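You operate a simulated robot arm through the tools that you are given. There is no shell and no other tool. Be economical: measure what you need, move in short steps, check, and stop when the job is done.

You are at the controls of a simulated robot arm. One attempt, no reset.

## Task
Give the line a trial start in auto and stop it again.
Fine: reset, horn once before the start, stop with the black button once the pallets move, mode off.

Only the result counts: the job must be done as asked and must still hold three seconds after the hand-in. Knocking over, shifting, dropping, spilling or breaking anything else fails it.

## Robot
A 7-joint arm with a fingered hand on a trunk, on a base that drives. Base frame: it is fixed to the floor where the robot stands at the start and does not move with it; the origin is under the middle of the robot, x ahead of it, y to its left, z up. Readings come in mm, degrees, newtons and seconds.
With the tool pointing down near the work surface it reaches from about 100 to 640 mm from the robot's upright axis, wherever it stands. Its first joint turns from -69.0 to 172.0 degrees. Places, roughly: black stop button [600, -100, 1200]; horn button [800, -300, 900]; mode selector [600, 0, 1100]; pallet five [1400, 2700, 800]; pallet four [1100, 2500, 800]; pallet one [400, 1900, 800]; pallet six [1600, 2900, 800]; pallet three [900, 2300, 800]; pallet two [600, 2100, 800]; pawl of stop three [200, 1800, 800]; red stop [800, -300, 1100]; reset button [700, -200, 1200]; start button [600, 0, 1200]; station selector [600, -100, 1100]. Payload 3.4 kg.
Tool frame: the origin (TCP) lies between the finger pads and is the grasp point; the fingertips stand 25 mm ahead of it; z points along the fingers, y is the line along which they close. Largest opening 88 mm; the body of the gripper starts 29 mm behind the TCP. The gripper is a hand of 5 fingers: y runs from the thumb to the fingers, the wrist lies at [-13, -97, -162] in the tool frame, and closing takes about 1.5 s.
Orientation is told as [roll, pitch, yaw] about the base's x, y, z axes, in that order, counted from this pose: with the fingers straight down and the wrist toward the robot, the tool's x, y and z point along [0, 1, 0], [1, 0, 0] and [0, 0, -1] of the base frame.

## Interface
- The arm moves only by the tool nudge_tool. Its argument "plan" is a list that holds one entry, the list of rows, each a list of 7 numbers: the turn, a rotation vector about the base's x, y, z in degrees, then the shift along the base's x, y, z in mm, then the finger opening in mm, from 0 to 88. In form: [[[rx, ry, rz, x, y, z, jaw], ...]]. A call has 1 to 20 rows; each row is the pose to reach, as a shift and turn from the pose commanded when the call began. A row lasts 0.2 s, in which the tool goes at most 50 mm and 8.6 degrees; a call with a longer step from one row to the next is refused whole, and so is a gripper value outside its range. Where a pose cannot be reached the arm comes as near as it can. A force on the tool above 40 N (or 10 N above the force at the start of the call, whichever is more), or a blocked arm, ends the call early, and 0.2 s more pass. The fingers move at their own pace (about 153 mm/s each) and stop on an object; they squeeze with about 23 N. The grip force told is the motor's: it shows also when the fingers shut on nothing. Time passes only in rows, and 0.2 s behind the last, so rows that repeat a pose let the fingers close. The reply holds the time, the measured pose of the TCP, the force on the tool along the base axes, the opening and the grip force, in the units named above and with some noise, with the torque about the TCP (base axes, N m) and any sound that the robot's microphone picked up.
- Cameras (640 x 400 px; columns grow to the right, rows downward): "scene" is now at [137.8, -9.2, 1588.6]; the picture's right is [-0.29, -0.96, -0.00], its down [-0.58, 0.18, -0.79] and it looks along [0.76, -0.23, -0.61] (base axes); focal length 249 px, centre (320, 200). "wrist" rides on the gripper at [59, -79, -105] in the tool frame; the picture's right is [-0.73, 0.32, -0.61], its down [-0.62, -0.68, 0.38] and it looks along [-0.29, 0.66, 0.70] (tool axes); focal length 234 px, centre (320, 200). There is no depth. A picture from a camera that has moved, and an enlarged one, comes with that camera's place and axes in the base frame and with its lens. The place of the scene camera against the robot may be out by one fixed shift of up to 18 mm in any direction.
- capture(camera): a new picture of that camera. No time passes.
- slide_trunk(by): slides the trunk up (or, below 0, down) by that many mm; the arm and the scene camera ride with it, the base frame stays. It gives what a move gives, with no picture.
- drive_base(legs): drives the robot by 1 to 6 legs, each [ahead, left, turn to the left] in mm, mm and degrees, along the robot's own axes; the way and the turn of a leg run together, so that a leg with both is an arc; at most 1500 mm and 180 degrees a leg. The arm and the cameras ride along, it lands a little off, and it stops where it bumps. It gives what a move gives.
- preshape(shape): the hand has 5 fingers and takes this shape, open, in about a second: jaw (thumb against the fingers, like two jaws); tri (thumb and two fingers); tip (a fingertip pinch); poke (one finger out to press); point (the index stretched); flat (the hand flat); cup (the hand cupped); fist (a fist). The gripper value then closes the fingers along that shape, each until it touches; the sizes above hold for jaw. It gives what a move gives, with no picture.
- turn_head(pan, tilt): turns the head with the scene camera to pan (to the left, within 86 degrees either way) and tilt (down, from -29 to 69), counted from straight ahead of the robot. It gives what a move gives.
- zoom(camera, box): a new picture of the part [left, top, right, bottom] of that camera's present view, enlarged. No time passes.
- close_job(): hands the job in; it is judged then, once.

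Go step by step. Nothing tells you exact positions but the pictures and the camera data: compare them with the known pose of the tool, close in by small moves and look again before you grip or let go. The budget is 120 turns and 78 pictures, counting those below and the enlarged ones. Unless the task says otherwise, let go and move clear before handing in, and close with one line.

The tools are called as name(argument=value, ...) on one line, values as JSON. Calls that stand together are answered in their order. nudge_tool: Moves the arm, as the interface text tells. Its arguments: {"type":"object","properties":{"plan":{"type":"array"}},"required":["plan"]} The other tools are called the same way: slide_trunk (by) slides the trunk up or down; preshape (shape) gives the hand a shape; drive_base (legs) drives the base; turn_head (pan, tilt) turns the head that bears the scene camera; capture (camera) takes a picture; zoom (camera, box) takes an enlarged picture of a part of a camera's view; close_job () hands the job in.

At the start:

```text
t: 0.0
position: [410.3, -147.9, 1434.6]
tcp_rot: [-0.1, 0.0, 0.0]
ft_force: [-0.3, 0.1, -0.4]
ft_torque: [0.02, 0.02, 0.0]
grip_width: 87.7
finger_force: 0.0
shape: jaw
trunk travel left (down, up): [-850.0, 90.0]
robot x, y, heading: [0.5, -1.6, 0.2]
head pan, tilt: [-17.0, 37.6]
```

scene: 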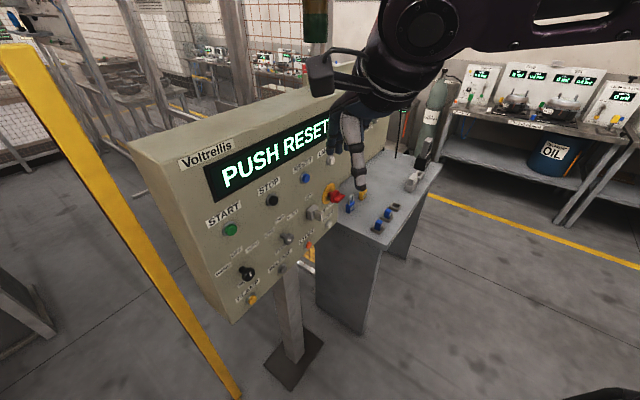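
wrist: 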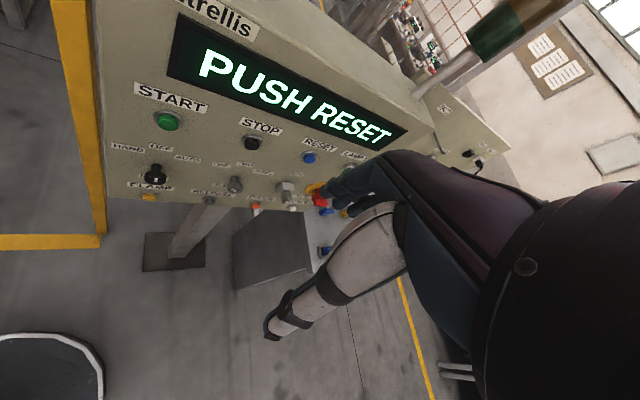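

The panel shows "PUSH RESET", with START, STOP, RESET buttons and selectors below. I'll enlarge the pictures to read the labels and the selector positions.

zoom(camera="scene", box=[180, 150, 440, 312])

zoom(camera="wrist", box=[90, 70, 410, 270])

```text
2.46 times, centred on (310, 231) of scene
camera zoom: at [137.8, -9.2, 1588.6], right [-0.29, -0.96, 0.0], down [-0.58, 0.18, -0.79], along [0.76, -0.23, -0.61], focal length 612 px, centre (345, 124)
```

zoom: 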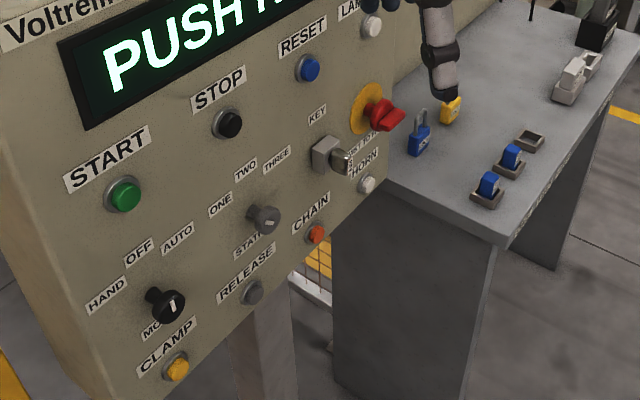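

```text
2.00 times, centred on (250, 170) of wrist
camera zoom: at [333.1, -88.2, 1539.3], right [0.32, -0.73, 0.61], down [-0.68, -0.62, -0.38], along [0.66, -0.29, -0.7], focal length 468 px, centre (460, 260)
```

zoom: 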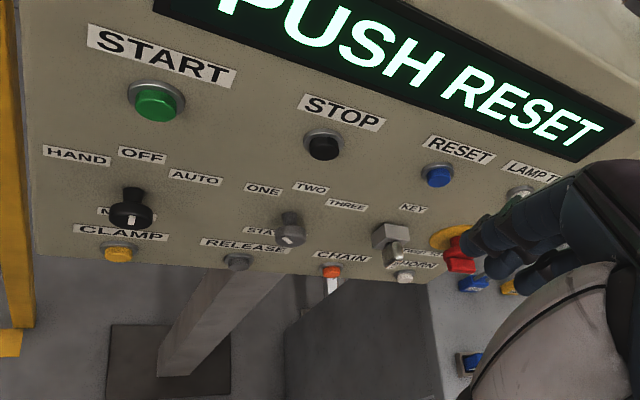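

The mode and station selectors, the key and the horn are all on one slanted panel that faces −x, −y. I'll check the floor to my right before driving there, and look for the pallets to my left.

turn_head(pan=-75, tilt=60)

capture(camera="scene")

turn_head(pan=65, tilt=15)

capture(camera="scene")

```text
t: 1.3
position: [411.5, -147.7, 1434.1]
tcp_rot: [0.0, 0.0, 0.0]
ft_force: [-1.0, 0.4, 0.1]
ft_torque: [0.03, -0.02, 0.01]
grip_width: 87.7
finger_force: 0.1
shape: jaw
trunk travel left (down, up): [-850.0, 90.0]
robot x, y, heading: [-3.8, 2.2, -0.2]
head pan, tilt: [-75.0, 60.0]
```

```text
73 pictures are left
camera scene: at [72.4, -48.2, 1558.3], right [-0.97, -0.26, 0.0], down [-0.22, 0.84, -0.5], along [0.13, -0.48, -0.87], focal length 249 px, centre (320, 200)
```

scene: 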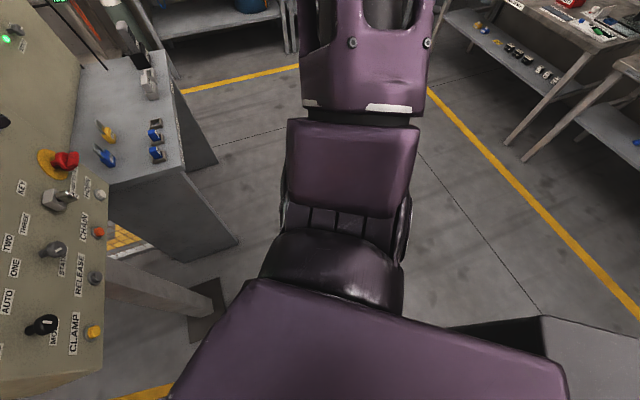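

```text
t: 3.5
position: [410.4, -146.3, 1434.5]
tcp_rot: [0.0, 0.0, 0.0]
ft_force: [-0.3, -0.2, -0.5]
ft_torque: [-0.02, 0.01, 0.03]
grip_width: 87.6
finger_force: 0.0
shape: jaw
trunk travel left (down, up): [-850.0, 90.0]
robot x, y, heading: [0.6, -0.9, 0.2]
head pan, tilt: [65.0, 15.0]
```

```text
72 pictures are left
camera scene: at [94.6, 100.9, 1624.5], right [0.91, -0.42, 0.0], down [-0.11, -0.23, -0.97], along [0.41, 0.88, -0.26], focal length 249 px, centre (320, 200)
```

scene: 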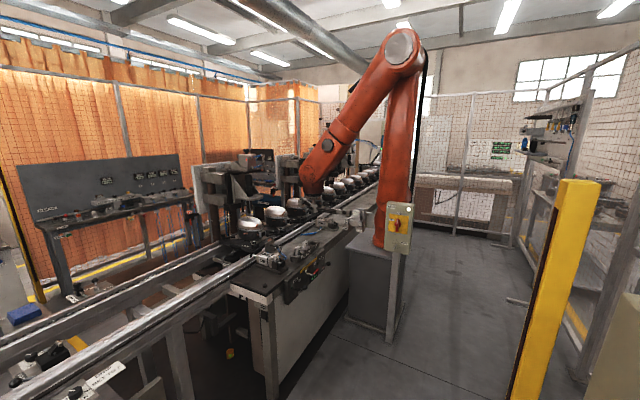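

The floor to the right is free and the pallet line is on the left. I'll shift right and turn to face the panel squarely.

drive_base(legs=[[-50, -400, 0], [0, 0, 34]])

turn_head(pan=0, tilt=35)

capture(camera="scene")

capture(camera="wrist")

```text
t: 7.7
position: [373.1, -293.2, 1434.5]
tcp_rot: [0.0, 0.0, 34.1]
ft_force: [-0.2, -0.4, 0.0]
ft_torque: [0.01, 0.02, 0.02]
grip_width: 87.9
finger_force: 0.0
shape: jaw
trunk travel left (down, up): [-850.0, 90.0]
robot x, y, heading: [-49.9, -399.8, 34.3]
head pan, tilt: [65.0, 15.0]
```

```text
t: 9.0
position: [372.7, -292.8, 1435.1]
tcp_rot: [-0.1, 0.0, 34.0]
ft_force: [-1.0, 0.3, -0.5]
ft_torque: [-0.01, 0.01, 0.02]
grip_width: 87.6
finger_force: 0.1
shape: jaw
trunk travel left (down, up): [-850.0, 90.0]
robot x, y, heading: [-50.7, -401.0, 34.1]
head pan, tilt: [0.0, 35.0]
```

```text
71 pictures are left
camera scene: at [69.3, -307.0, 1592.6], right [0.56, -0.83, 0.0], down [-0.47, -0.32, -0.82], along [0.68, 0.46, -0.57], focal length 249 px, centre (320, 200)
```

scene: 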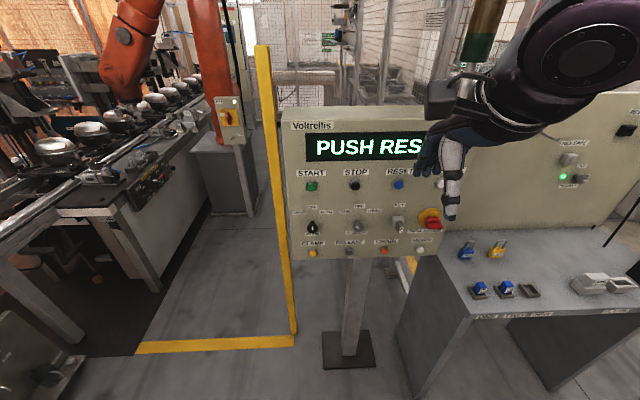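

```text
70 pictures are left
camera wrist: at [275.6, -287.9, 1539.3], right [0.67, -0.42, 0.61], down [-0.22, -0.9, -0.38], along [0.71, 0.13, -0.7], focal length 234 px, centre (320, 200)
```

wrist: 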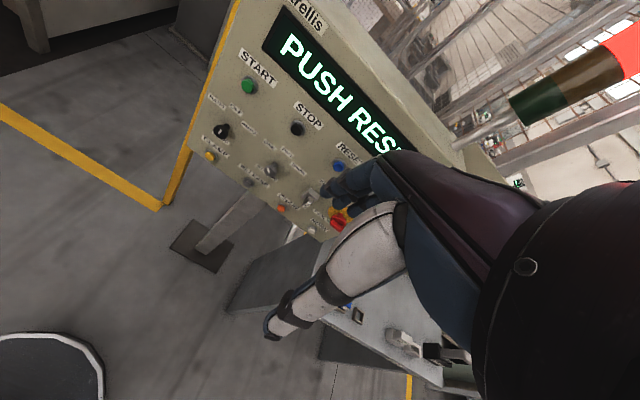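

Now I face the panel squarely, and the pallets are in view too. I'll enlarge the panel and the second box on the right.

zoom(camera="scene", box=[280, 160, 460, 272])

zoom(camera="scene", box=[440, 100, 640, 310])

zoom(camera="wrist", box=[180, 60, 360, 240])

preshape(shape="poke")

capture(camera="wrist")

```text
3.56 times, centred on (370, 216) of scene
camera zoom: at [69.3, -307.0, 1592.6], right [0.56, -0.83, 0.0], down [-0.47, -0.32, -0.82], along [0.68, 0.46, -0.57], focal length 885 px, centre (142, 143)
```

zoom: 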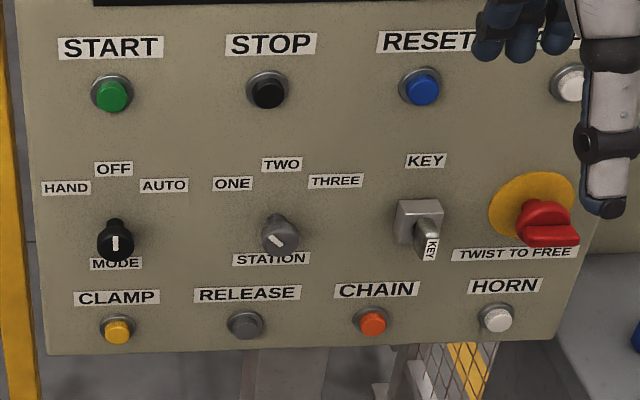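

```text
1.90 times, centred on (540, 205) of scene
camera zoom: at [69.3, -307.0, 1592.6], right [0.56, -0.83, 0.0], down [-0.47, -0.32, -0.82], along [0.68, 0.46, -0.57], focal length 474 px, centre (-99, 190)
```

zoom: 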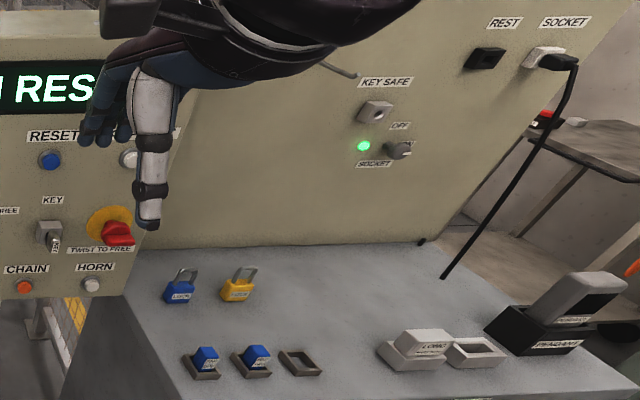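

```text
2.22 times, centred on (270, 150) of wrist
camera zoom: at [275.6, -287.9, 1539.3], right [0.67, -0.42, 0.61], down [-0.22, -0.9, -0.38], along [0.71, 0.13, -0.7], focal length 520 px, centre (431, 311)
```

zoom: 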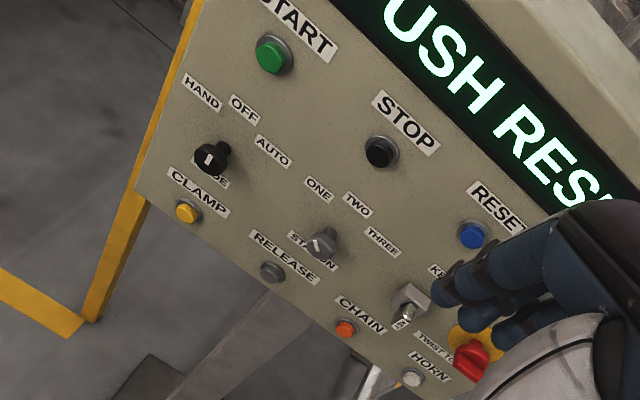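

```text
t: 9.9
position: [373.0, -293.1, 1434.0]
tcp_rot: [0.0, 0.1, 34.1]
ft_force: [0.3, 0.1, -0.1]
ft_torque: [-0.02, 0.0, -0.03]
grip_width: 0.0
finger_force: 0.1
shape: poke
trunk travel left (down, up): [-850.0, 90.0]
robot x, y, heading: [-49.0, -401.7, 34.1]
head pan, tilt: [0.0, 35.0]
```

```text
66 pictures are left
camera wrist: at [275.6, -287.9, 1539.3], right [0.67, -0.42, 0.61], down [-0.22, -0.9, -0.38], along [0.71, 0.13, -0.7], focal length 234 px, centre (320, 200)
```

wrist: 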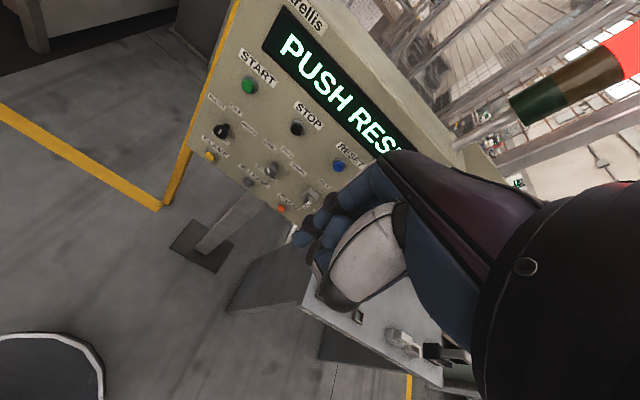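

The panel works out as vertical with its inward direction at about 37° yaw. Button faces: START ≈ (564, 45, 1207), STOP ≈ (643, −57, 1207), RESET ≈ (720, −161, 1207), HORN ≈ (801, −265, 921), and the MODE knob (now OFF) ≈ (550, 36, 1063). I'll swing the hand to point at the panel.

nudge_tool(plan=[[[4.7, -7.0, 0, 0, 0, 0, 0], [9.4, -14.0, 0, 0, 0, 0, 0], [14.1, -21.0, 0, 0, 0, 0, 0], [18.8, -28.0, 0, 0, 0, 0, 0], [23.5, -35, 0, 0, 0, 0, 0], [28.2, -42, 0, 0, 0, 0, 0], [32.9, -49, 0, 0, 0, 0, 0], [37.6, -56, 0, 0, 0, 0, 0], [42.3, -63, 0, 0, 0, 0, 0], [47, -70, 0, 0, 0, 0, 0], [50.4, -74.5, 0, 0, 0, 0, 0], [50.4, -74.5, 0, 0, 0, 0, 0]]])

capture(camera="scene")

capture(camera="wrist")

```text
t: 12.5
position: [441.5, -304.8, 1458.5]
tcp_rot: [-130.4, -89.9, 164.7]
ft_force: [0.0, -0.2, -0.8]
ft_torque: [0.01, 0.02, -0.02]
grip_width: 0.3
finger_force: 23.3
shape: jaw
out of reach, approached as far as the arm can: row 4, 5, 6, 7, 8, 9, 10, 11, 12
trunk travel left (down, up): [-850.0, 90.0]
robot x, y, heading: [-49.9, -399.9, 34.0]
head pan, tilt: [0.0, 35.0]
```

```text
65 pictures are left
camera scene: at [67.6, -307.1, 1592.8], right [0.56, -0.83, 0.0], down [-0.47, -0.32, -0.82], along [0.68, 0.46, -0.57], focal length 249 px, centre (320, 200)
```

scene: 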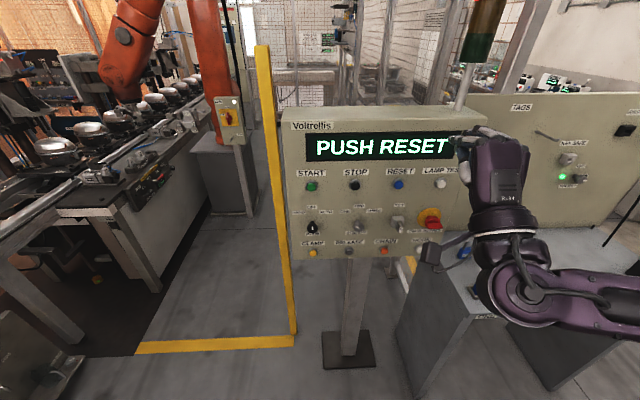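

```text
64 pictures are left
camera wrist: at [323.0, -315.0, 1378.9], right [-0.1, -0.94, 0.32], down [0.67, -0.3, -0.68], along [0.74, 0.15, 0.66], focal length 234 px, centre (320, 200)
```

wrist: 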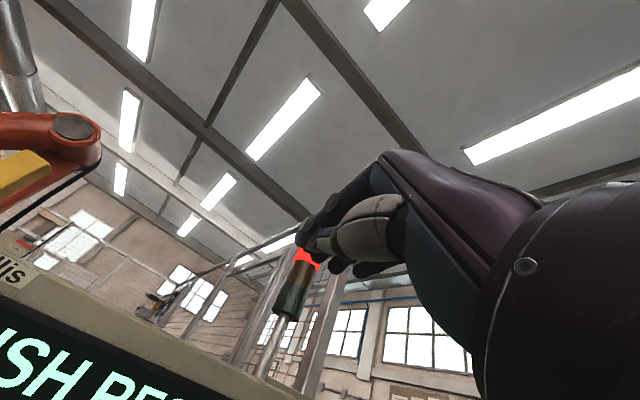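

The hand now points at the panel, about 310 mm off, but the finger command changed its shape to jaw. I'll set poke again and lower the trunk to the button height.

preshape(shape="poke")

slide_trunk(by=-240)

nudge_tool(plan=[[[0, 0, 0, 0, 0, 0, 88]]])

capture(camera="scene")

capture(camera="wrist")

```text
t: 13.4
position: [442.4, -303.6, 1457.2]
tcp_rot: [-14.2, -89.9, 48.3]
ft_force: [-0.2, 0.8, -0.2]
ft_torque: [0.0, 0.0, -0.02]
grip_width: 0.0
finger_force: 0.0
shape: poke
trunk travel left (down, up): [-850.0, 90.0]
robot x, y, heading: [-51.6, -401.4, 33.7]
head pan, tilt: [0.0, 35.0]
```

```text
t: 15.9
position: [442.8, -305.6, 1217.3]
tcp_rot: [-15.7, -89.8, 50.1]
ft_force: [0.0, 1.1, -0.1]
ft_torque: [0.03, 0.03, -0.01]
grip_width: 0.2
finger_force: 0.0
shape: poke
trunk travel left (down, up): [-610.0, 330.0]
robot x, y, heading: [-48.1, -398.9, 33.9]
head pan, tilt: [0.0, 35.0]
```

```text
t: 16.3
position: [441.6, -304.0, 1217.0]
tcp_rot: [-13.6, -89.8, 47.8]
ft_force: [0.0, -0.1, -0.6]
ft_torque: [-0.01, -0.01, -0.02]
grip_width: 0.0
finger_force: 0.2
shape: poke
trunk travel left (down, up): [-610.0, 330.0]
robot x, y, heading: [-48.9, -403.4, 34.3]
head pan, tilt: [0.0, 35.0]
```

```text
63 pictures are left
camera scene: at [69.3, -307.2, 1352.6], right [0.56, -0.83, 0.0], down [-0.48, -0.32, -0.82], along [0.68, 0.46, -0.57], focal length 249 px, centre (320, 200)
```

scene: 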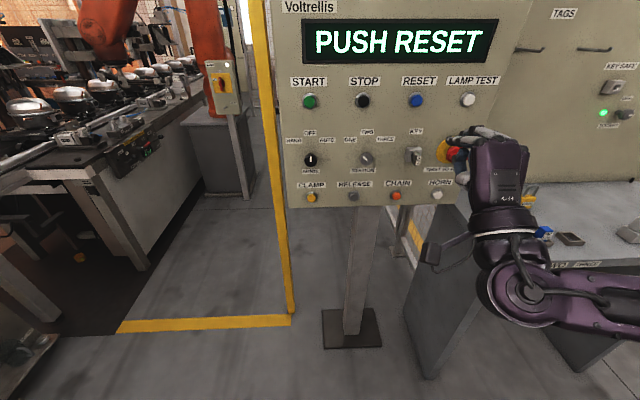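

```text
62 pictures are left
camera wrist: at [324.3, -314.7, 1138.1], right [-0.09, -0.94, 0.32], down [0.67, -0.3, -0.68], along [0.74, 0.15, 0.66], focal length 234 px, centre (320, 200)
```

wrist: 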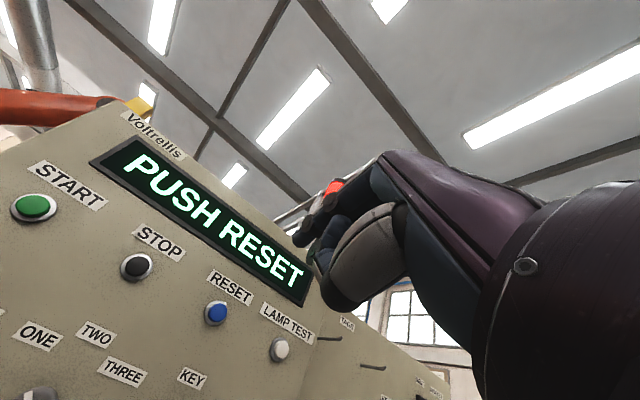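

Opening 88 keeps poke. I need the fingertip's place, so I'll enlarge the hand in both views.

zoom(camera="scene", box=[410, 110, 550, 210])

zoom(camera="wrist", box=[260, 140, 440, 320])

```text
4.00 times, centred on (480, 160) of scene
camera zoom: at [69.3, -307.2, 1352.6], right [0.56, -0.83, 0.0], down [-0.48, -0.32, -0.82], along [0.68, 0.46, -0.57], focal length 995 px, centre (-320, 360)
```

zoom: 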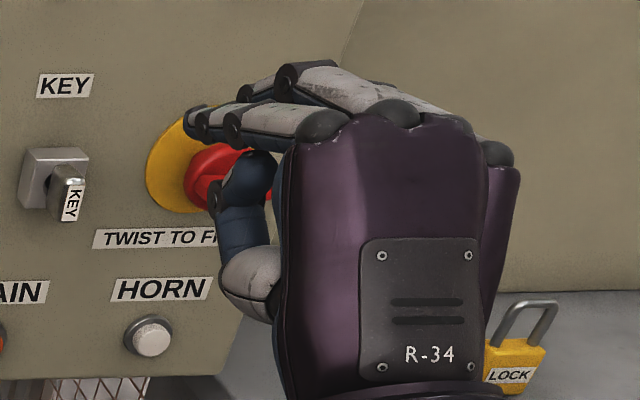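

```text
2.22 times, centred on (350, 230) of wrist
camera zoom: at [324.3, -314.7, 1138.1], right [-0.09, -0.94, 0.32], down [0.67, -0.3, -0.68], along [0.74, 0.15, 0.66], focal length 520 px, centre (253, 133)
```

zoom: 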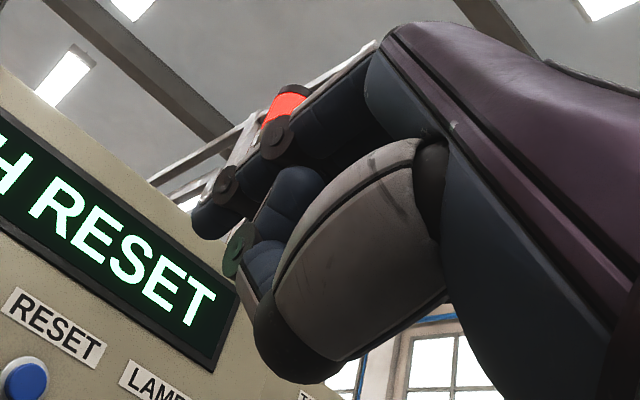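

The index tip is about 25 mm ahead of the TCP and roughly 6 mm to its left. I'll drive closer and square up to the panel.

drive_base(legs=[[130, 0, 3]])

capture(camera="wrist")

```text
t: 17.6
position: [541.9, -203.8, 1216.4]
tcp_rot: [-12.3, -89.8, 49.5]
ft_force: [0.2, -0.5, 0.6]
ft_torque: [0.03, 0.0, 0.02]
grip_width: 0.3
finger_force: 0.1
shape: poke
trunk travel left (down, up): [-610.0, 330.0]
robot x, y, heading: [54.7, -326.6, 37.2]
head pan, tilt: [0.0, 35.0]
```

```text
59 pictures are left
camera wrist: at [424.1, -220.3, 1137.9], right [-0.04, -0.94, 0.33], down [0.68, -0.27, -0.68], along [0.73, 0.19, 0.65], focal length 234 px, centre (320, 200)
```

wrist: 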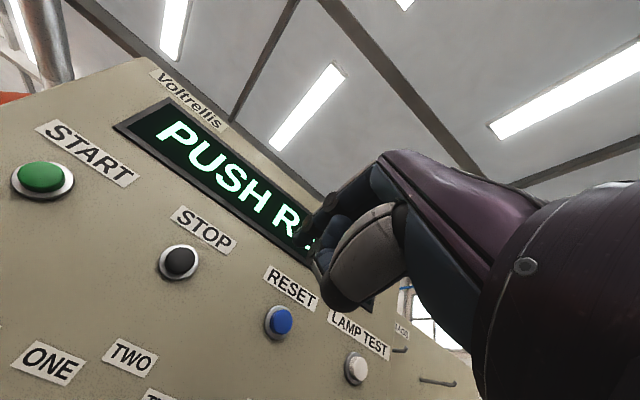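

I'll test the response with a small forward move before approaching RESET.

nudge_tool(plan=[[[0, 0, 0, 20, 0, 0, 88], [0, 0, 0, 40, 0, -10, 88]]])

```text
t: 18.2
position: [582.9, -204.1, 1206.1]
tcp_rot: [-0.3, -89.9, 37.7]
ft_force: [0.1, -0.6, 1.6]
ft_torque: [-0.01, 0.0, 0.03]
grip_width: 0.0
finger_force: 0.1
shape: poke
trunk travel left (down, up): [-610.0, 330.0]
robot x, y, heading: [55.7, -322.6, 37.0]
head pan, tilt: [0.0, 35.0]
```

Response is exact. Moving to about 40 mm in front of RESET, then checking.

nudge_tool(plan=[[[0, 0, 0, 40, 0, 0, 88], [0, 0, 0, 80, -1, 0, 88], [0, 0, 0, 89, -1, 0, 88], [0, 0, 0, 89, -1, 0, 88]]])

zoom(camera="scene", box=[360, 60, 540, 180])

capture(camera="wrist")

```text
t: 19.2
position: [669.6, -205.9, 1207.7]
tcp_rot: [-15.3, -89.8, 52.7]
ft_force: [0.1, 0.0, 0.3]
ft_torque: [0.0, 0.04, 0.0]
grip_width: 0.0
finger_force: 0.0
shape: poke
trunk travel left (down, up): [-610.0, 330.0]
robot x, y, heading: [53.8, -322.9, 36.9]
head pan, tilt: [0.0, 35.0]
```

```text
3.33 times, centred on (450, 120) of scene
camera zoom: at [169.5, -226.8, 1352.6], right [0.6, -0.8, 0.0], down [-0.46, -0.35, -0.82], along [0.65, 0.49, -0.57], focal length 829 px, centre (-113, 467)
```

zoom: 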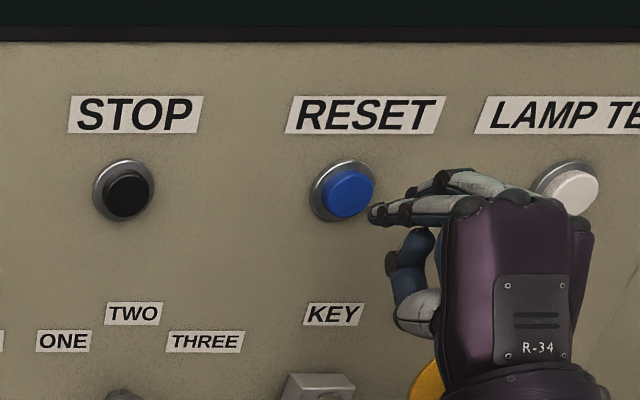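

```text
57 pictures are left
camera wrist: at [552.3, -222.2, 1128.7], right [-0.04, -0.94, 0.33], down [0.68, -0.27, -0.68], along [0.73, 0.19, 0.66], focal length 234 px, centre (320, 200)
```

wrist: 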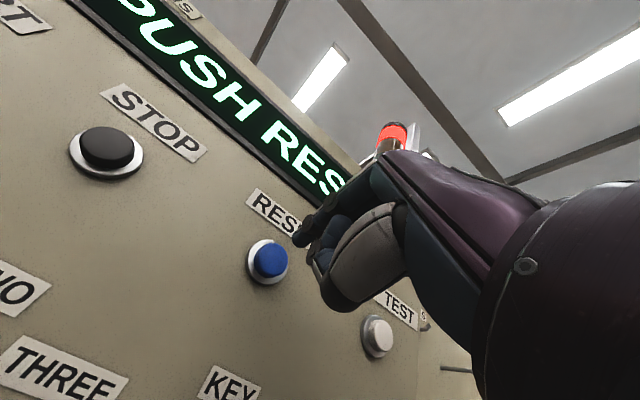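

The finger lines up with RESET. Pressing in along the panel normal and backing off.

nudge_tool(plan=[[[0, 0, 0, 16, 12.1, 0, 88], [0, 0, 0, 27.9, 21.1, 0, 88], [0, 0, 0, 31.9, 24.2, 0, 88], [0, 0, 0, 34.3, 26, 0, 88], [0, 0, 0, 36.7, 27.8, 0, 88]]])

zoom(camera="scene", box=[280, 0, 540, 180])

```text
t: 20.4
position: [704.5, -179.3, 1208.4]
tcp_rot: [-116.8, -89.9, 154.0]
ft_force: [-11.1, -7.0, -2.6]
ft_torque: [-0.03, 0.07, -0.02]
grip_width: 0.1
finger_force: 0.1
shape: poke
trunk travel left (down, up): [-610.0, 330.0]
robot x, y, heading: [52.8, -328.2, 37.0]
head pan, tilt: [0.0, 35.0]
heard: click
```

```text
2.22 times, centred on (410, 90) of scene
camera zoom: at [165.8, -229.4, 1353.0], right [0.6, -0.8, 0.0], down [-0.46, -0.34, -0.82], along [0.66, 0.49, -0.57], focal length 553 px, centre (120, 444)
```

zoom: 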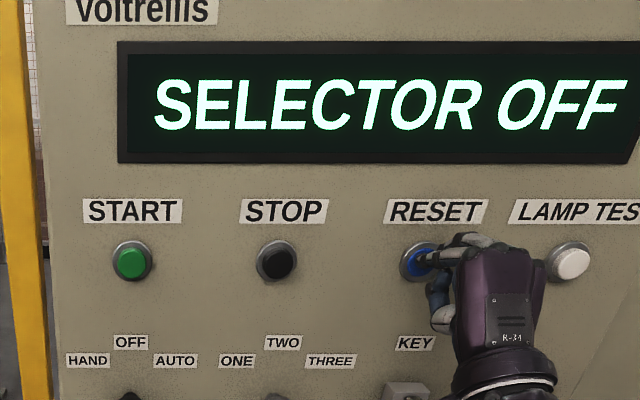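

RESET clicked and the display now reads "SELECTOR OFF". Backing off, then studying the MODE knob.

nudge_tool(plan=[[[0, 0, 0, -16, -12.1, 0, 88], [0, 0, 0, -48, -36, 0, 88], [0, 0, 0, -85, -65, 0, 88], [0, 0, 0, -120, -91, 0, 88]]])

zoom(camera="scene", box=[260, 100, 430, 206])

capture(camera="wrist")

```text
t: 21.4
position: [586.8, -269.4, 1205.4]
tcp_rot: [-21.8, -90.0, 59.2]
ft_force: [-1.1, -0.1, 0.3]
ft_torque: [0.0, -0.01, -0.01]
grip_width: 0.0
finger_force: 0.0
shape: poke
trunk travel left (down, up): [-610.0, 330.0]
robot x, y, heading: [55.4, -321.9, 37.0]
head pan, tilt: [0.0, 35.0]
```

```text
3.76 times, centred on (345, 153) of scene
camera zoom: at [168.2, -228.6, 1352.8], right [0.6, -0.8, 0.0], down [-0.46, -0.34, -0.82], along [0.65, 0.49, -0.57], focal length 937 px, centre (226, 377)
```

zoom: 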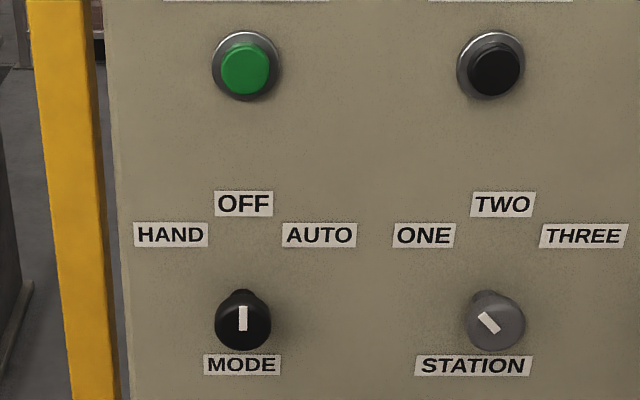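

```text
54 pictures are left
camera wrist: at [468.5, -285.5, 1126.6], right [-0.04, -0.95, 0.32], down [0.68, -0.26, -0.68], along [0.73, 0.19, 0.66], focal length 234 px, centre (320, 200)
```

wrist: 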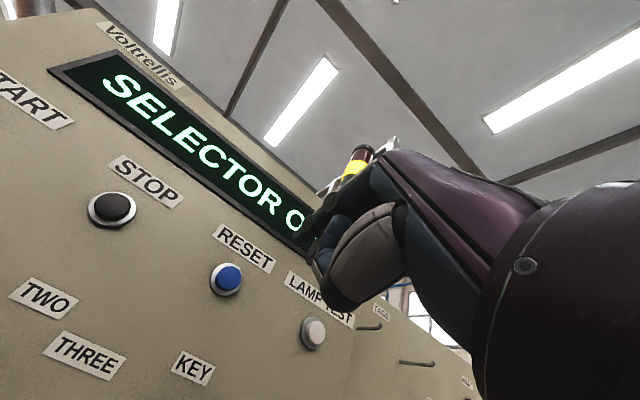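

The stack light went from red to yellow. The MODE knob is round, about 33 mm across, so I'll grip it with the jaw. Driving left and lowering the trunk to its height.

drive_base(legs=[[0, 266, 0]])

slide_trunk(by=-143)

preshape(shape="jaw")

capture(camera="wrist")

capture(camera="scene")

```text
t: 23.3
position: [428.6, -56.5, 1204.4]
tcp_rot: [-23.7, -89.8, 60.6]
ft_force: [-0.6, 0.3, -0.2]
ft_torque: [-0.02, 0.0, 0.01]
grip_width: 0.1
finger_force: 0.1
shape: poke
trunk travel left (down, up): [-610.0, 330.0]
robot x, y, heading: [-108.6, -111.2, 36.5]
head pan, tilt: [0.0, 35.0]
```

```text
t: 25.0
position: [427.6, -55.9, 1063.0]
tcp_rot: [-16.2, -89.9, 53.2]
ft_force: [0.7, -0.4, -0.1]
ft_torque: [-0.01, -0.03, -0.02]
grip_width: 0.0
finger_force: 0.2
shape: poke
trunk travel left (down, up): [-467.0, 473.0]
robot x, y, heading: [-108.1, -110.0, 36.8]
head pan, tilt: [0.0, 35.0]
```

```text
t: 25.9
position: [428.1, -57.2, 1062.0]
tcp_rot: [-13.7, -89.8, 50.5]
ft_force: [0.3, 0.4, -0.5]
ft_torque: [0.03, -0.02, 0.02]
grip_width: 88.1
finger_force: 0.1
shape: jaw
trunk travel left (down, up): [-467.0, 473.0]
robot x, y, heading: [-105.9, -114.0, 36.4]
head pan, tilt: [0.0, 35.0]
```

```text
53 pictures are left
camera wrist: at [309.6, -71.9, 983.2], right [-0.05, -0.94, 0.32], down [0.68, -0.27, -0.68], along [0.73, 0.19, 0.66], focal length 234 px, centre (320, 200)
```

wrist: 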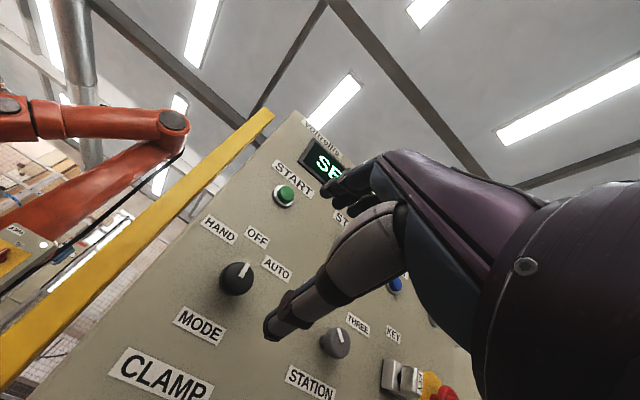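

```text
52 pictures are left
camera scene: at [9.2, -12.8, 1209.6], right [0.6, -0.8, 0.0], down [-0.46, -0.34, -0.82], along [0.66, 0.49, -0.57], focal length 249 px, centre (320, 200)
```

scene: 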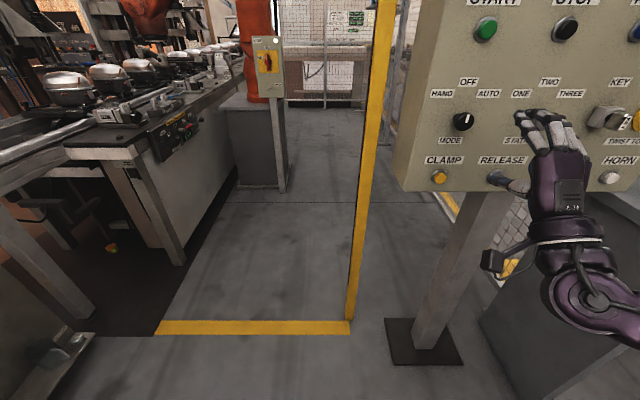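

The knob lies straight ahead of the open jaw, about 155 mm away. Advancing 100 mm and checking.

nudge_tool(plan=[[[0, 0, 0, 32, 24, 0, 88], [0, 0, 0, 64, 48, 0, 88], [0, 0, 0, 80, 60, 0, 88], [0, 0, 0, 80, 60, 0, 88]]])

zoom(camera="scene", box=[400, 60, 560, 220])

capture(camera="wrist")

```text
t: 26.9
position: [506.2, 5.0, 1062.7]
tcp_rot: [-9.1, -89.9, 45.9]
ft_force: [-0.6, -0.9, 0.5]
ft_torque: [0.0, -0.02, 0.02]
grip_width: 88.0
finger_force: 0.1
shape: jaw
trunk travel left (down, up): [-467.0, 473.0]
robot x, y, heading: [-106.2, -112.2, 36.9]
head pan, tilt: [0.0, 35.0]
```

```text
2.50 times, centred on (480, 140) of scene
camera zoom: at [9.1, -12.9, 1209.6], right [0.6, -0.8, 0.0], down [-0.46, -0.34, -0.82], along [0.66, 0.49, -0.57], focal length 622 px, centre (-80, 350)
```

zoom: 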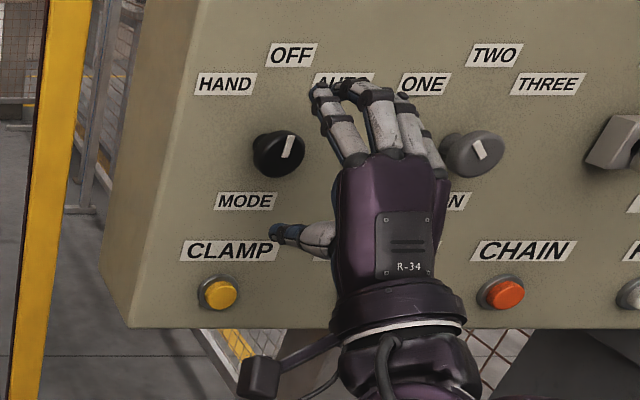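

```text
50 pictures are left
camera wrist: at [389.1, -12.1, 983.5], right [-0.05, -0.94, 0.32], down [0.68, -0.27, -0.68], along [0.73, 0.19, 0.66], focal length 234 px, centre (320, 200)
```

wrist: 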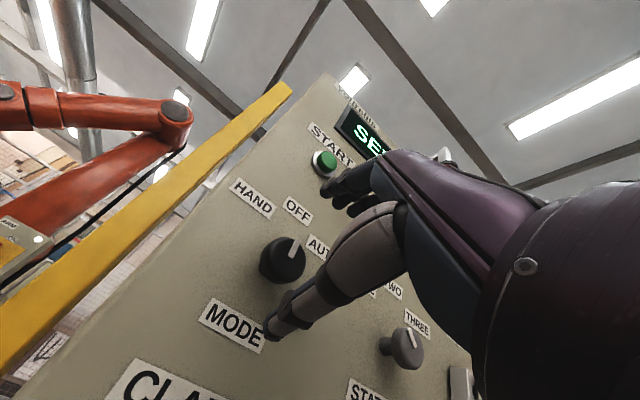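

The jaw straddles the knob well. Moving in the last 53 mm, then closing.

nudge_tool(plan=[[[0, 0, 0, 16, 12, 0, 88], [0, 0, 0, 32, 24, 0, 88], [0, 0, 0, 42, 32, 0, 88], [0, 0, 0, 43, 32.5, 0, 88]]])

capture(camera="wrist")

zoom(camera="scene", box=[400, 60, 560, 220])

```text
t: 27.9
position: [549.9, 37.2, 1061.7]
tcp_rot: [-12.3, -89.8, 49.2]
ft_force: [-0.8, -0.9, 0.5]
ft_torque: [0.01, -0.03, -0.03]
grip_width: 87.9
finger_force: 0.1
shape: jaw
trunk travel left (down, up): [-467.0, 473.0]
robot x, y, heading: [-103.0, -113.6, 36.5]
head pan, tilt: [0.0, 35.0]
```

```text
49 pictures are left
camera wrist: at [431.7, 21.6, 983.1], right [-0.05, -0.94, 0.32], down [0.68, -0.27, -0.68], along [0.73, 0.19, 0.66], focal length 234 px, centre (320, 200)
```

wrist: 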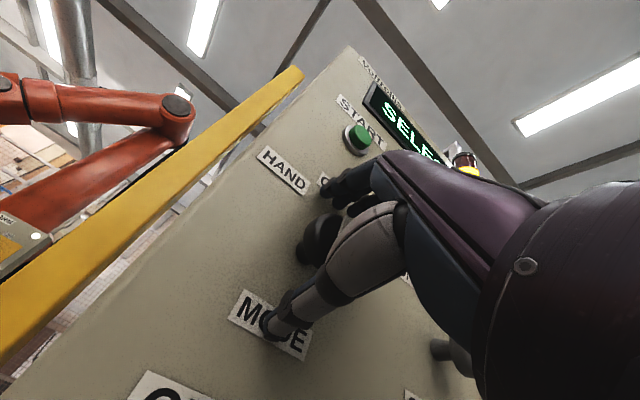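

```text
2.50 times, centred on (480, 140) of scene
camera zoom: at [9.1, -12.9, 1209.6], right [0.6, -0.8, 0.0], down [-0.46, -0.34, -0.82], along [0.66, 0.49, -0.57], focal length 622 px, centre (-80, 350)
```

zoom: 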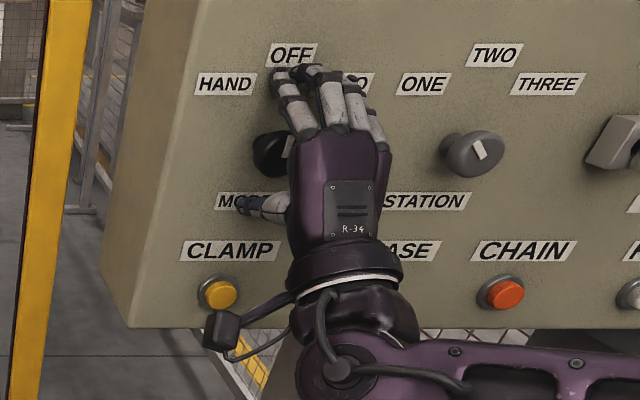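

Closing on the knob.

nudge_tool(plan=[[[0, 0, 0, 0, 0, 0, 50], [0, 0, 0, 0, 0, 0, 20], [0, 0, 0, 0, 0, 0, 20], [0, 0, 0, 0, 0, 0, 20], [0, 0, 0, 0, 0, 0, 20], [0, 0, 0, 0, 0, 0, 20], [0, 0, 0, 0, 0, 0, 20], [0, 0, 0, 0, 0, 0, 20]]])

zoom(camera="scene", box=[400, 60, 560, 220])

zoom(camera="wrist", box=[200, 120, 440, 360])

```text
t: 29.7
position: [550.7, 38.2, 1060.5]
tcp_rot: [-13.6, -89.6, 50.5]
ft_force: [-3.8, 0.9, -7.6]
ft_torque: [0.07, -0.02, 0.08]
grip_width: 18.4
finger_force: 23.0
shape: jaw
trunk travel left (down, up): [-467.0, 473.0]
robot x, y, heading: [-107.2, -112.5, 36.6]
head pan, tilt: [0.0, 35.0]
```

```text
2.50 times, centred on (480, 140) of scene
camera zoom: at [9.8, -12.2, 1209.4], right [0.6, -0.8, 0.0], down [-0.46, -0.34, -0.82], along [0.66, 0.49, -0.57], focal length 622 px, centre (-80, 350)
```

zoom: 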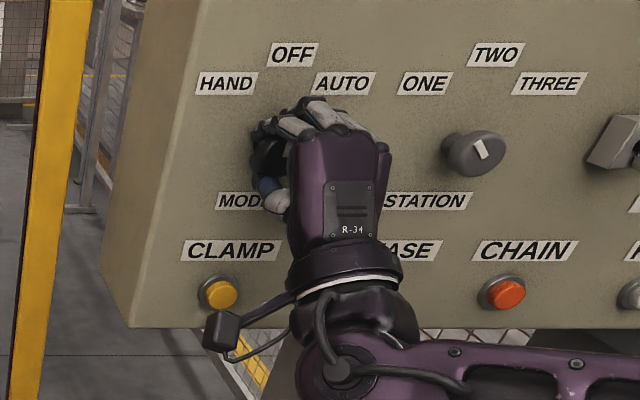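

```text
1.67 times, centred on (320, 240) of wrist
camera zoom: at [432.0, 22.1, 982.3], right [-0.05, -0.94, 0.33], down [0.68, -0.27, -0.68], along [0.73, 0.19, 0.65], focal length 390 px, centre (320, 133)
```

zoom: 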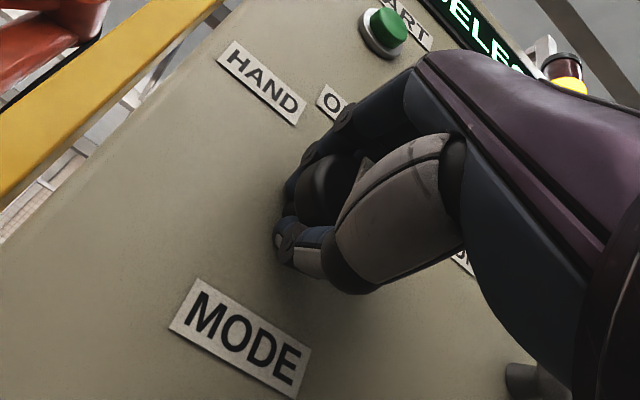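

The fingers are around the knob. Squeezing and turning it clockwise about 45° towards AUTO.

nudge_tool(plan=[[[0, 0, 0, 0, 0, 0, 0], [0, 0, 0, 0, 0, 0, 0], [4.8, 3.6, 0, 0, 0, 0, 0], [9.6, 7.2, 0, 0, 0, 0, 0], [14.3, 10.9, 0, 0, 0, 0, 0], [19.1, 14.5, 0, 0, 0, 0, 0], [23.9, 18.1, 0, 0, 0, 0, 0], [28.7, 21.7, 0, 0, 0, 0, 0], [33.5, 25.4, 0, 0, 0, 0, 0], [37.5, 28.4, 0, 0, 0, 0, 0], [37.5, 28.4, 0, 0, 0, 0, 0]]])

zoom(camera="wrist", box=[160, 0, 480, 320])

zoom(camera="scene", box=[400, 40, 580, 220])

```text
t: 31.7
position: [553.6, 37.3, 1065.9]
tcp_rot: [88.3, -49.0, -50.4]
ft_force: [-28.9, -1.8, -12.0]
ft_torque: [-0.22, 0.4, 0.34]
grip_width: 21.3
finger_force: 23.0
shape: jaw
out of reach, approached as far as the arm can: row 8, 9, 10
trunk travel left (down, up): [-467.0, 473.0]
robot x, y, heading: [-103.2, -113.0, 36.8]
head pan, tilt: [0.0, 35.0]
stopped in row 10: the force on the tool passed its limit at 44 N (the readings are from after the stop); the commanded pose is now the measured one
```

```text
1.25 times, centred on (320, 160) of wrist
camera zoom: at [411.4, 47.8, 1047.5], right [-0.01, -0.98, -0.22], down [0.3, 0.21, -0.93], along [0.95, -0.07, 0.29], focal length 293 px, centre (320, 250)
```

zoom: 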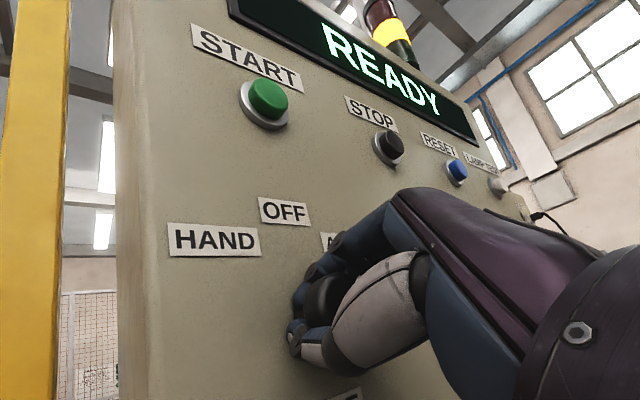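

```text
2.22 times, centred on (490, 130) of scene
camera zoom: at [3.4, -12.9, 1210.0], right [0.6, -0.8, 0.0], down [-0.46, -0.34, -0.82], along [0.66, 0.49, -0.57], focal length 553 px, centre (-58, 356)
```

zoom: 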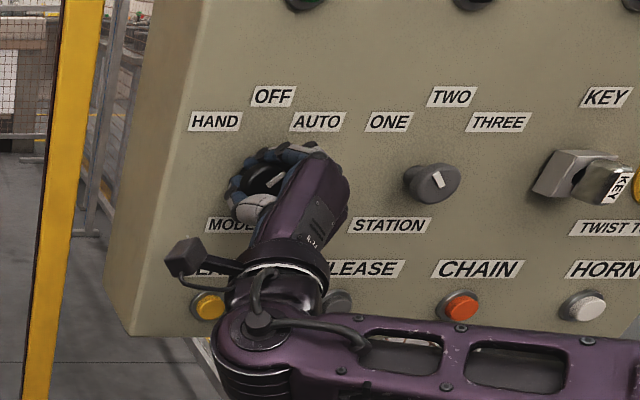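

The display shows READY and the knob points at AUTO. Opening and backing straight off.

nudge_tool(plan=[[[0, 0, 0, 0, 0, 0, 60], [0, 0, 0, 0, 0, 0, 88], [0, 0, 0, 0, 0, 0, 88], [0, 0, 0, 0, 0, 0, 88], [0, 0, 0, 0, 0, 0, 88], [0, 0, 0, -16, -12, 0, 88], [0, 0, 0, -40, -30, 0, 88], [0, 0, 0, -75, -57, 0, 88], [0, 0, 0, -110, -83, 0, 88]]])

capture(camera="scene")

```text
t: 33.7
position: [470.9, -73.8, 1077.1]
tcp_rot: [88.5, -48.9, -50.4]
ft_force: [0.2, 0.3, -0.3]
ft_torque: [0.01, 0.03, -0.03]
grip_width: 87.8
finger_force: 0.1
shape: jaw
out of reach, approached as far as the arm can: row 6, 7, 8, 9
trunk travel left (down, up): [-467.0, 473.0]
robot x, y, heading: [-110.2, -113.1, 36.8]
head pan, tilt: [0.0, 35.0]
```

```text
43 pictures are left
camera scene: at [7.9, -13.7, 1209.7], right [0.6, -0.8, 0.0], down [-0.46, -0.34, -0.82], along [0.66, 0.49, -0.57], focal length 249 px, centre (320, 200)
```

scene: 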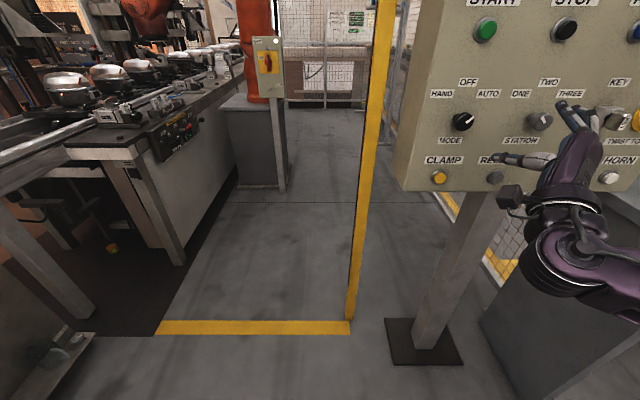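

The knob stays at AUTO. Next is the HORN, low and near the bench, so I'll undo the 41° twist and tilt the fingers about 30° down to keep the forearm high.

nudge_tool(plan=[[[-6.4, -4.8, 0, -5, -4, 0, 88], [-12.8, -9.7, 0, -10, -8, 0, 88], [-19.1, -14.5, 0, -10, -8, 0, 88], [-25.5, -19.3, 0, -10, -8, 0, 88], [-32.7, -24.8, 0, -10, -8, 0, 88], [-32.7, -24.8, 0, -10, -8, 0, 88]]])

preshape(shape="poke")

nudge_tool(plan=[[[-4.5, 6, 0, 0, 0, 0, 88], [-9, 12, 0, 0, 0, 0, 88], [-13.6, 18, 0, 0, 0, 0, 88], [-18.1, 23.9, 0, 0, 0, 0, 88], [-18.1, 23.9, 0, 0, 0, 0, 88]]])

turn_head(pan=-35, tilt=40)

capture(camera="scene")

```text
refused: row 5 steps farther than a row can; nothing moved
```

```text
t: 34.6
position: [471.7, -73.0, 1077.0]
tcp_rot: [88.4, -48.9, -50.5]
ft_force: [0.4, 0.2, 0.3]
ft_torque: [0.01, 0.0, -0.01]
grip_width: 0.1
finger_force: 0.1
shape: poke
trunk travel left (down, up): [-467.0, 473.0]
robot x, y, heading: [-109.9, -111.1, 36.7]
head pan, tilt: [0.0, 35.0]
```

```text
t: 35.8
position: [472.1, -72.8, 1078.3]
tcp_rot: [47.8, -39.8, -21.9]
ft_force: [-0.1, 0.8, 1.1]
ft_torque: [0.03, 0.0, 0.03]
grip_width: 0.1
finger_force: 0.1
shape: poke
trunk travel left (down, up): [-467.0, 473.0]
robot x, y, heading: [-108.5, -110.9, 36.8]
head pan, tilt: [0.0, 35.0]
```

```text
t: 36.8
position: [472.3, -72.7, 1077.3]
tcp_rot: [48.0, -39.8, -22.0]
ft_force: [0.4, 0.0, -1.0]
ft_torque: [-0.02, 0.01, 0.0]
grip_width: 0.2
finger_force: 0.0
shape: poke
trunk travel left (down, up): [-467.0, 473.0]
robot x, y, heading: [-107.9, -112.7, 36.7]
head pan, tilt: [-35.0, 40.0]
```

```text
42 pictures are left
camera scene: at [22.9, -62.8, 1202.0], right [0.03, -1.0, 0.0], down [-0.64, -0.02, -0.77], along [0.77, 0.02, -0.64], focal length 249 px, centre (320, 200)
```

scene: 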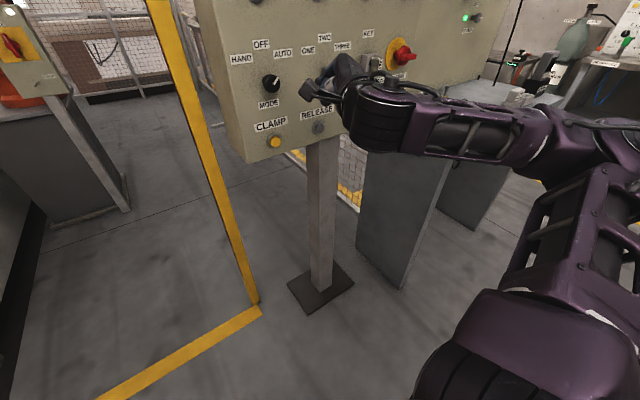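

The forearm runs level with the hand, which is good for the horn. I'll drive right (slightly back) and look at the clearance to the bench before lowering.

drive_base(legs=[[-40, -250, 0]])

turn_head(pan=-20, tilt=40)

capture(camera="scene")

capture(camera="wrist")

```text
t: 38.7
position: [592.0, -297.4, 1076.6]
tcp_rot: [48.0, -39.8, -21.9]
ft_force: [-0.4, 0.0, 0.0]
ft_torque: [-0.02, 0.0, -0.02]
grip_width: 0.1
finger_force: 0.1
shape: poke
trunk travel left (down, up): [-467.0, 473.0]
robot x, y, heading: [12.2, -337.5, 36.7]
head pan, tilt: [-35.0, 40.0]
```

```text
t: 39.4
position: [590.8, -296.5, 1076.7]
tcp_rot: [48.0, -39.9, -21.9]
ft_force: [-0.6, -0.8, 0.4]
ft_torque: [0.01, 0.02, 0.02]
grip_width: 0.2
finger_force: 0.0
shape: poke
trunk travel left (down, up): [-467.0, 473.0]
robot x, y, heading: [11.6, -336.4, 36.9]
head pan, tilt: [-20.0, 40.0]
```

```text
41 pictures are left
camera scene: at [138.3, -266.3, 1202.0], right [0.29, -0.96, 0.0], down [-0.62, -0.18, -0.77], along [0.73, 0.22, -0.64], focal length 249 px, centre (320, 200)
```

scene: 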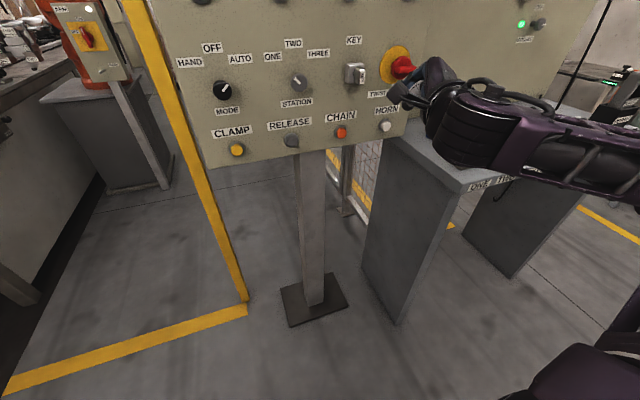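

```text
40 pictures are left
camera wrist: at [454.1, -282.4, 1113.9], right [-0.04, -0.99, 0.1], down [-0.11, -0.1, -0.99], along [0.99, -0.05, -0.1], focal length 234 px, centre (320, 200)
```

wrist: 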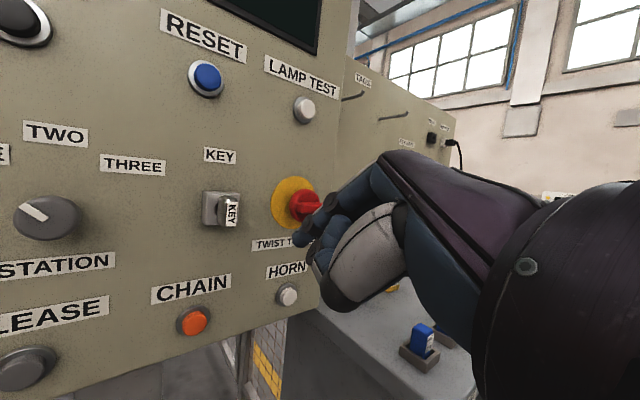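

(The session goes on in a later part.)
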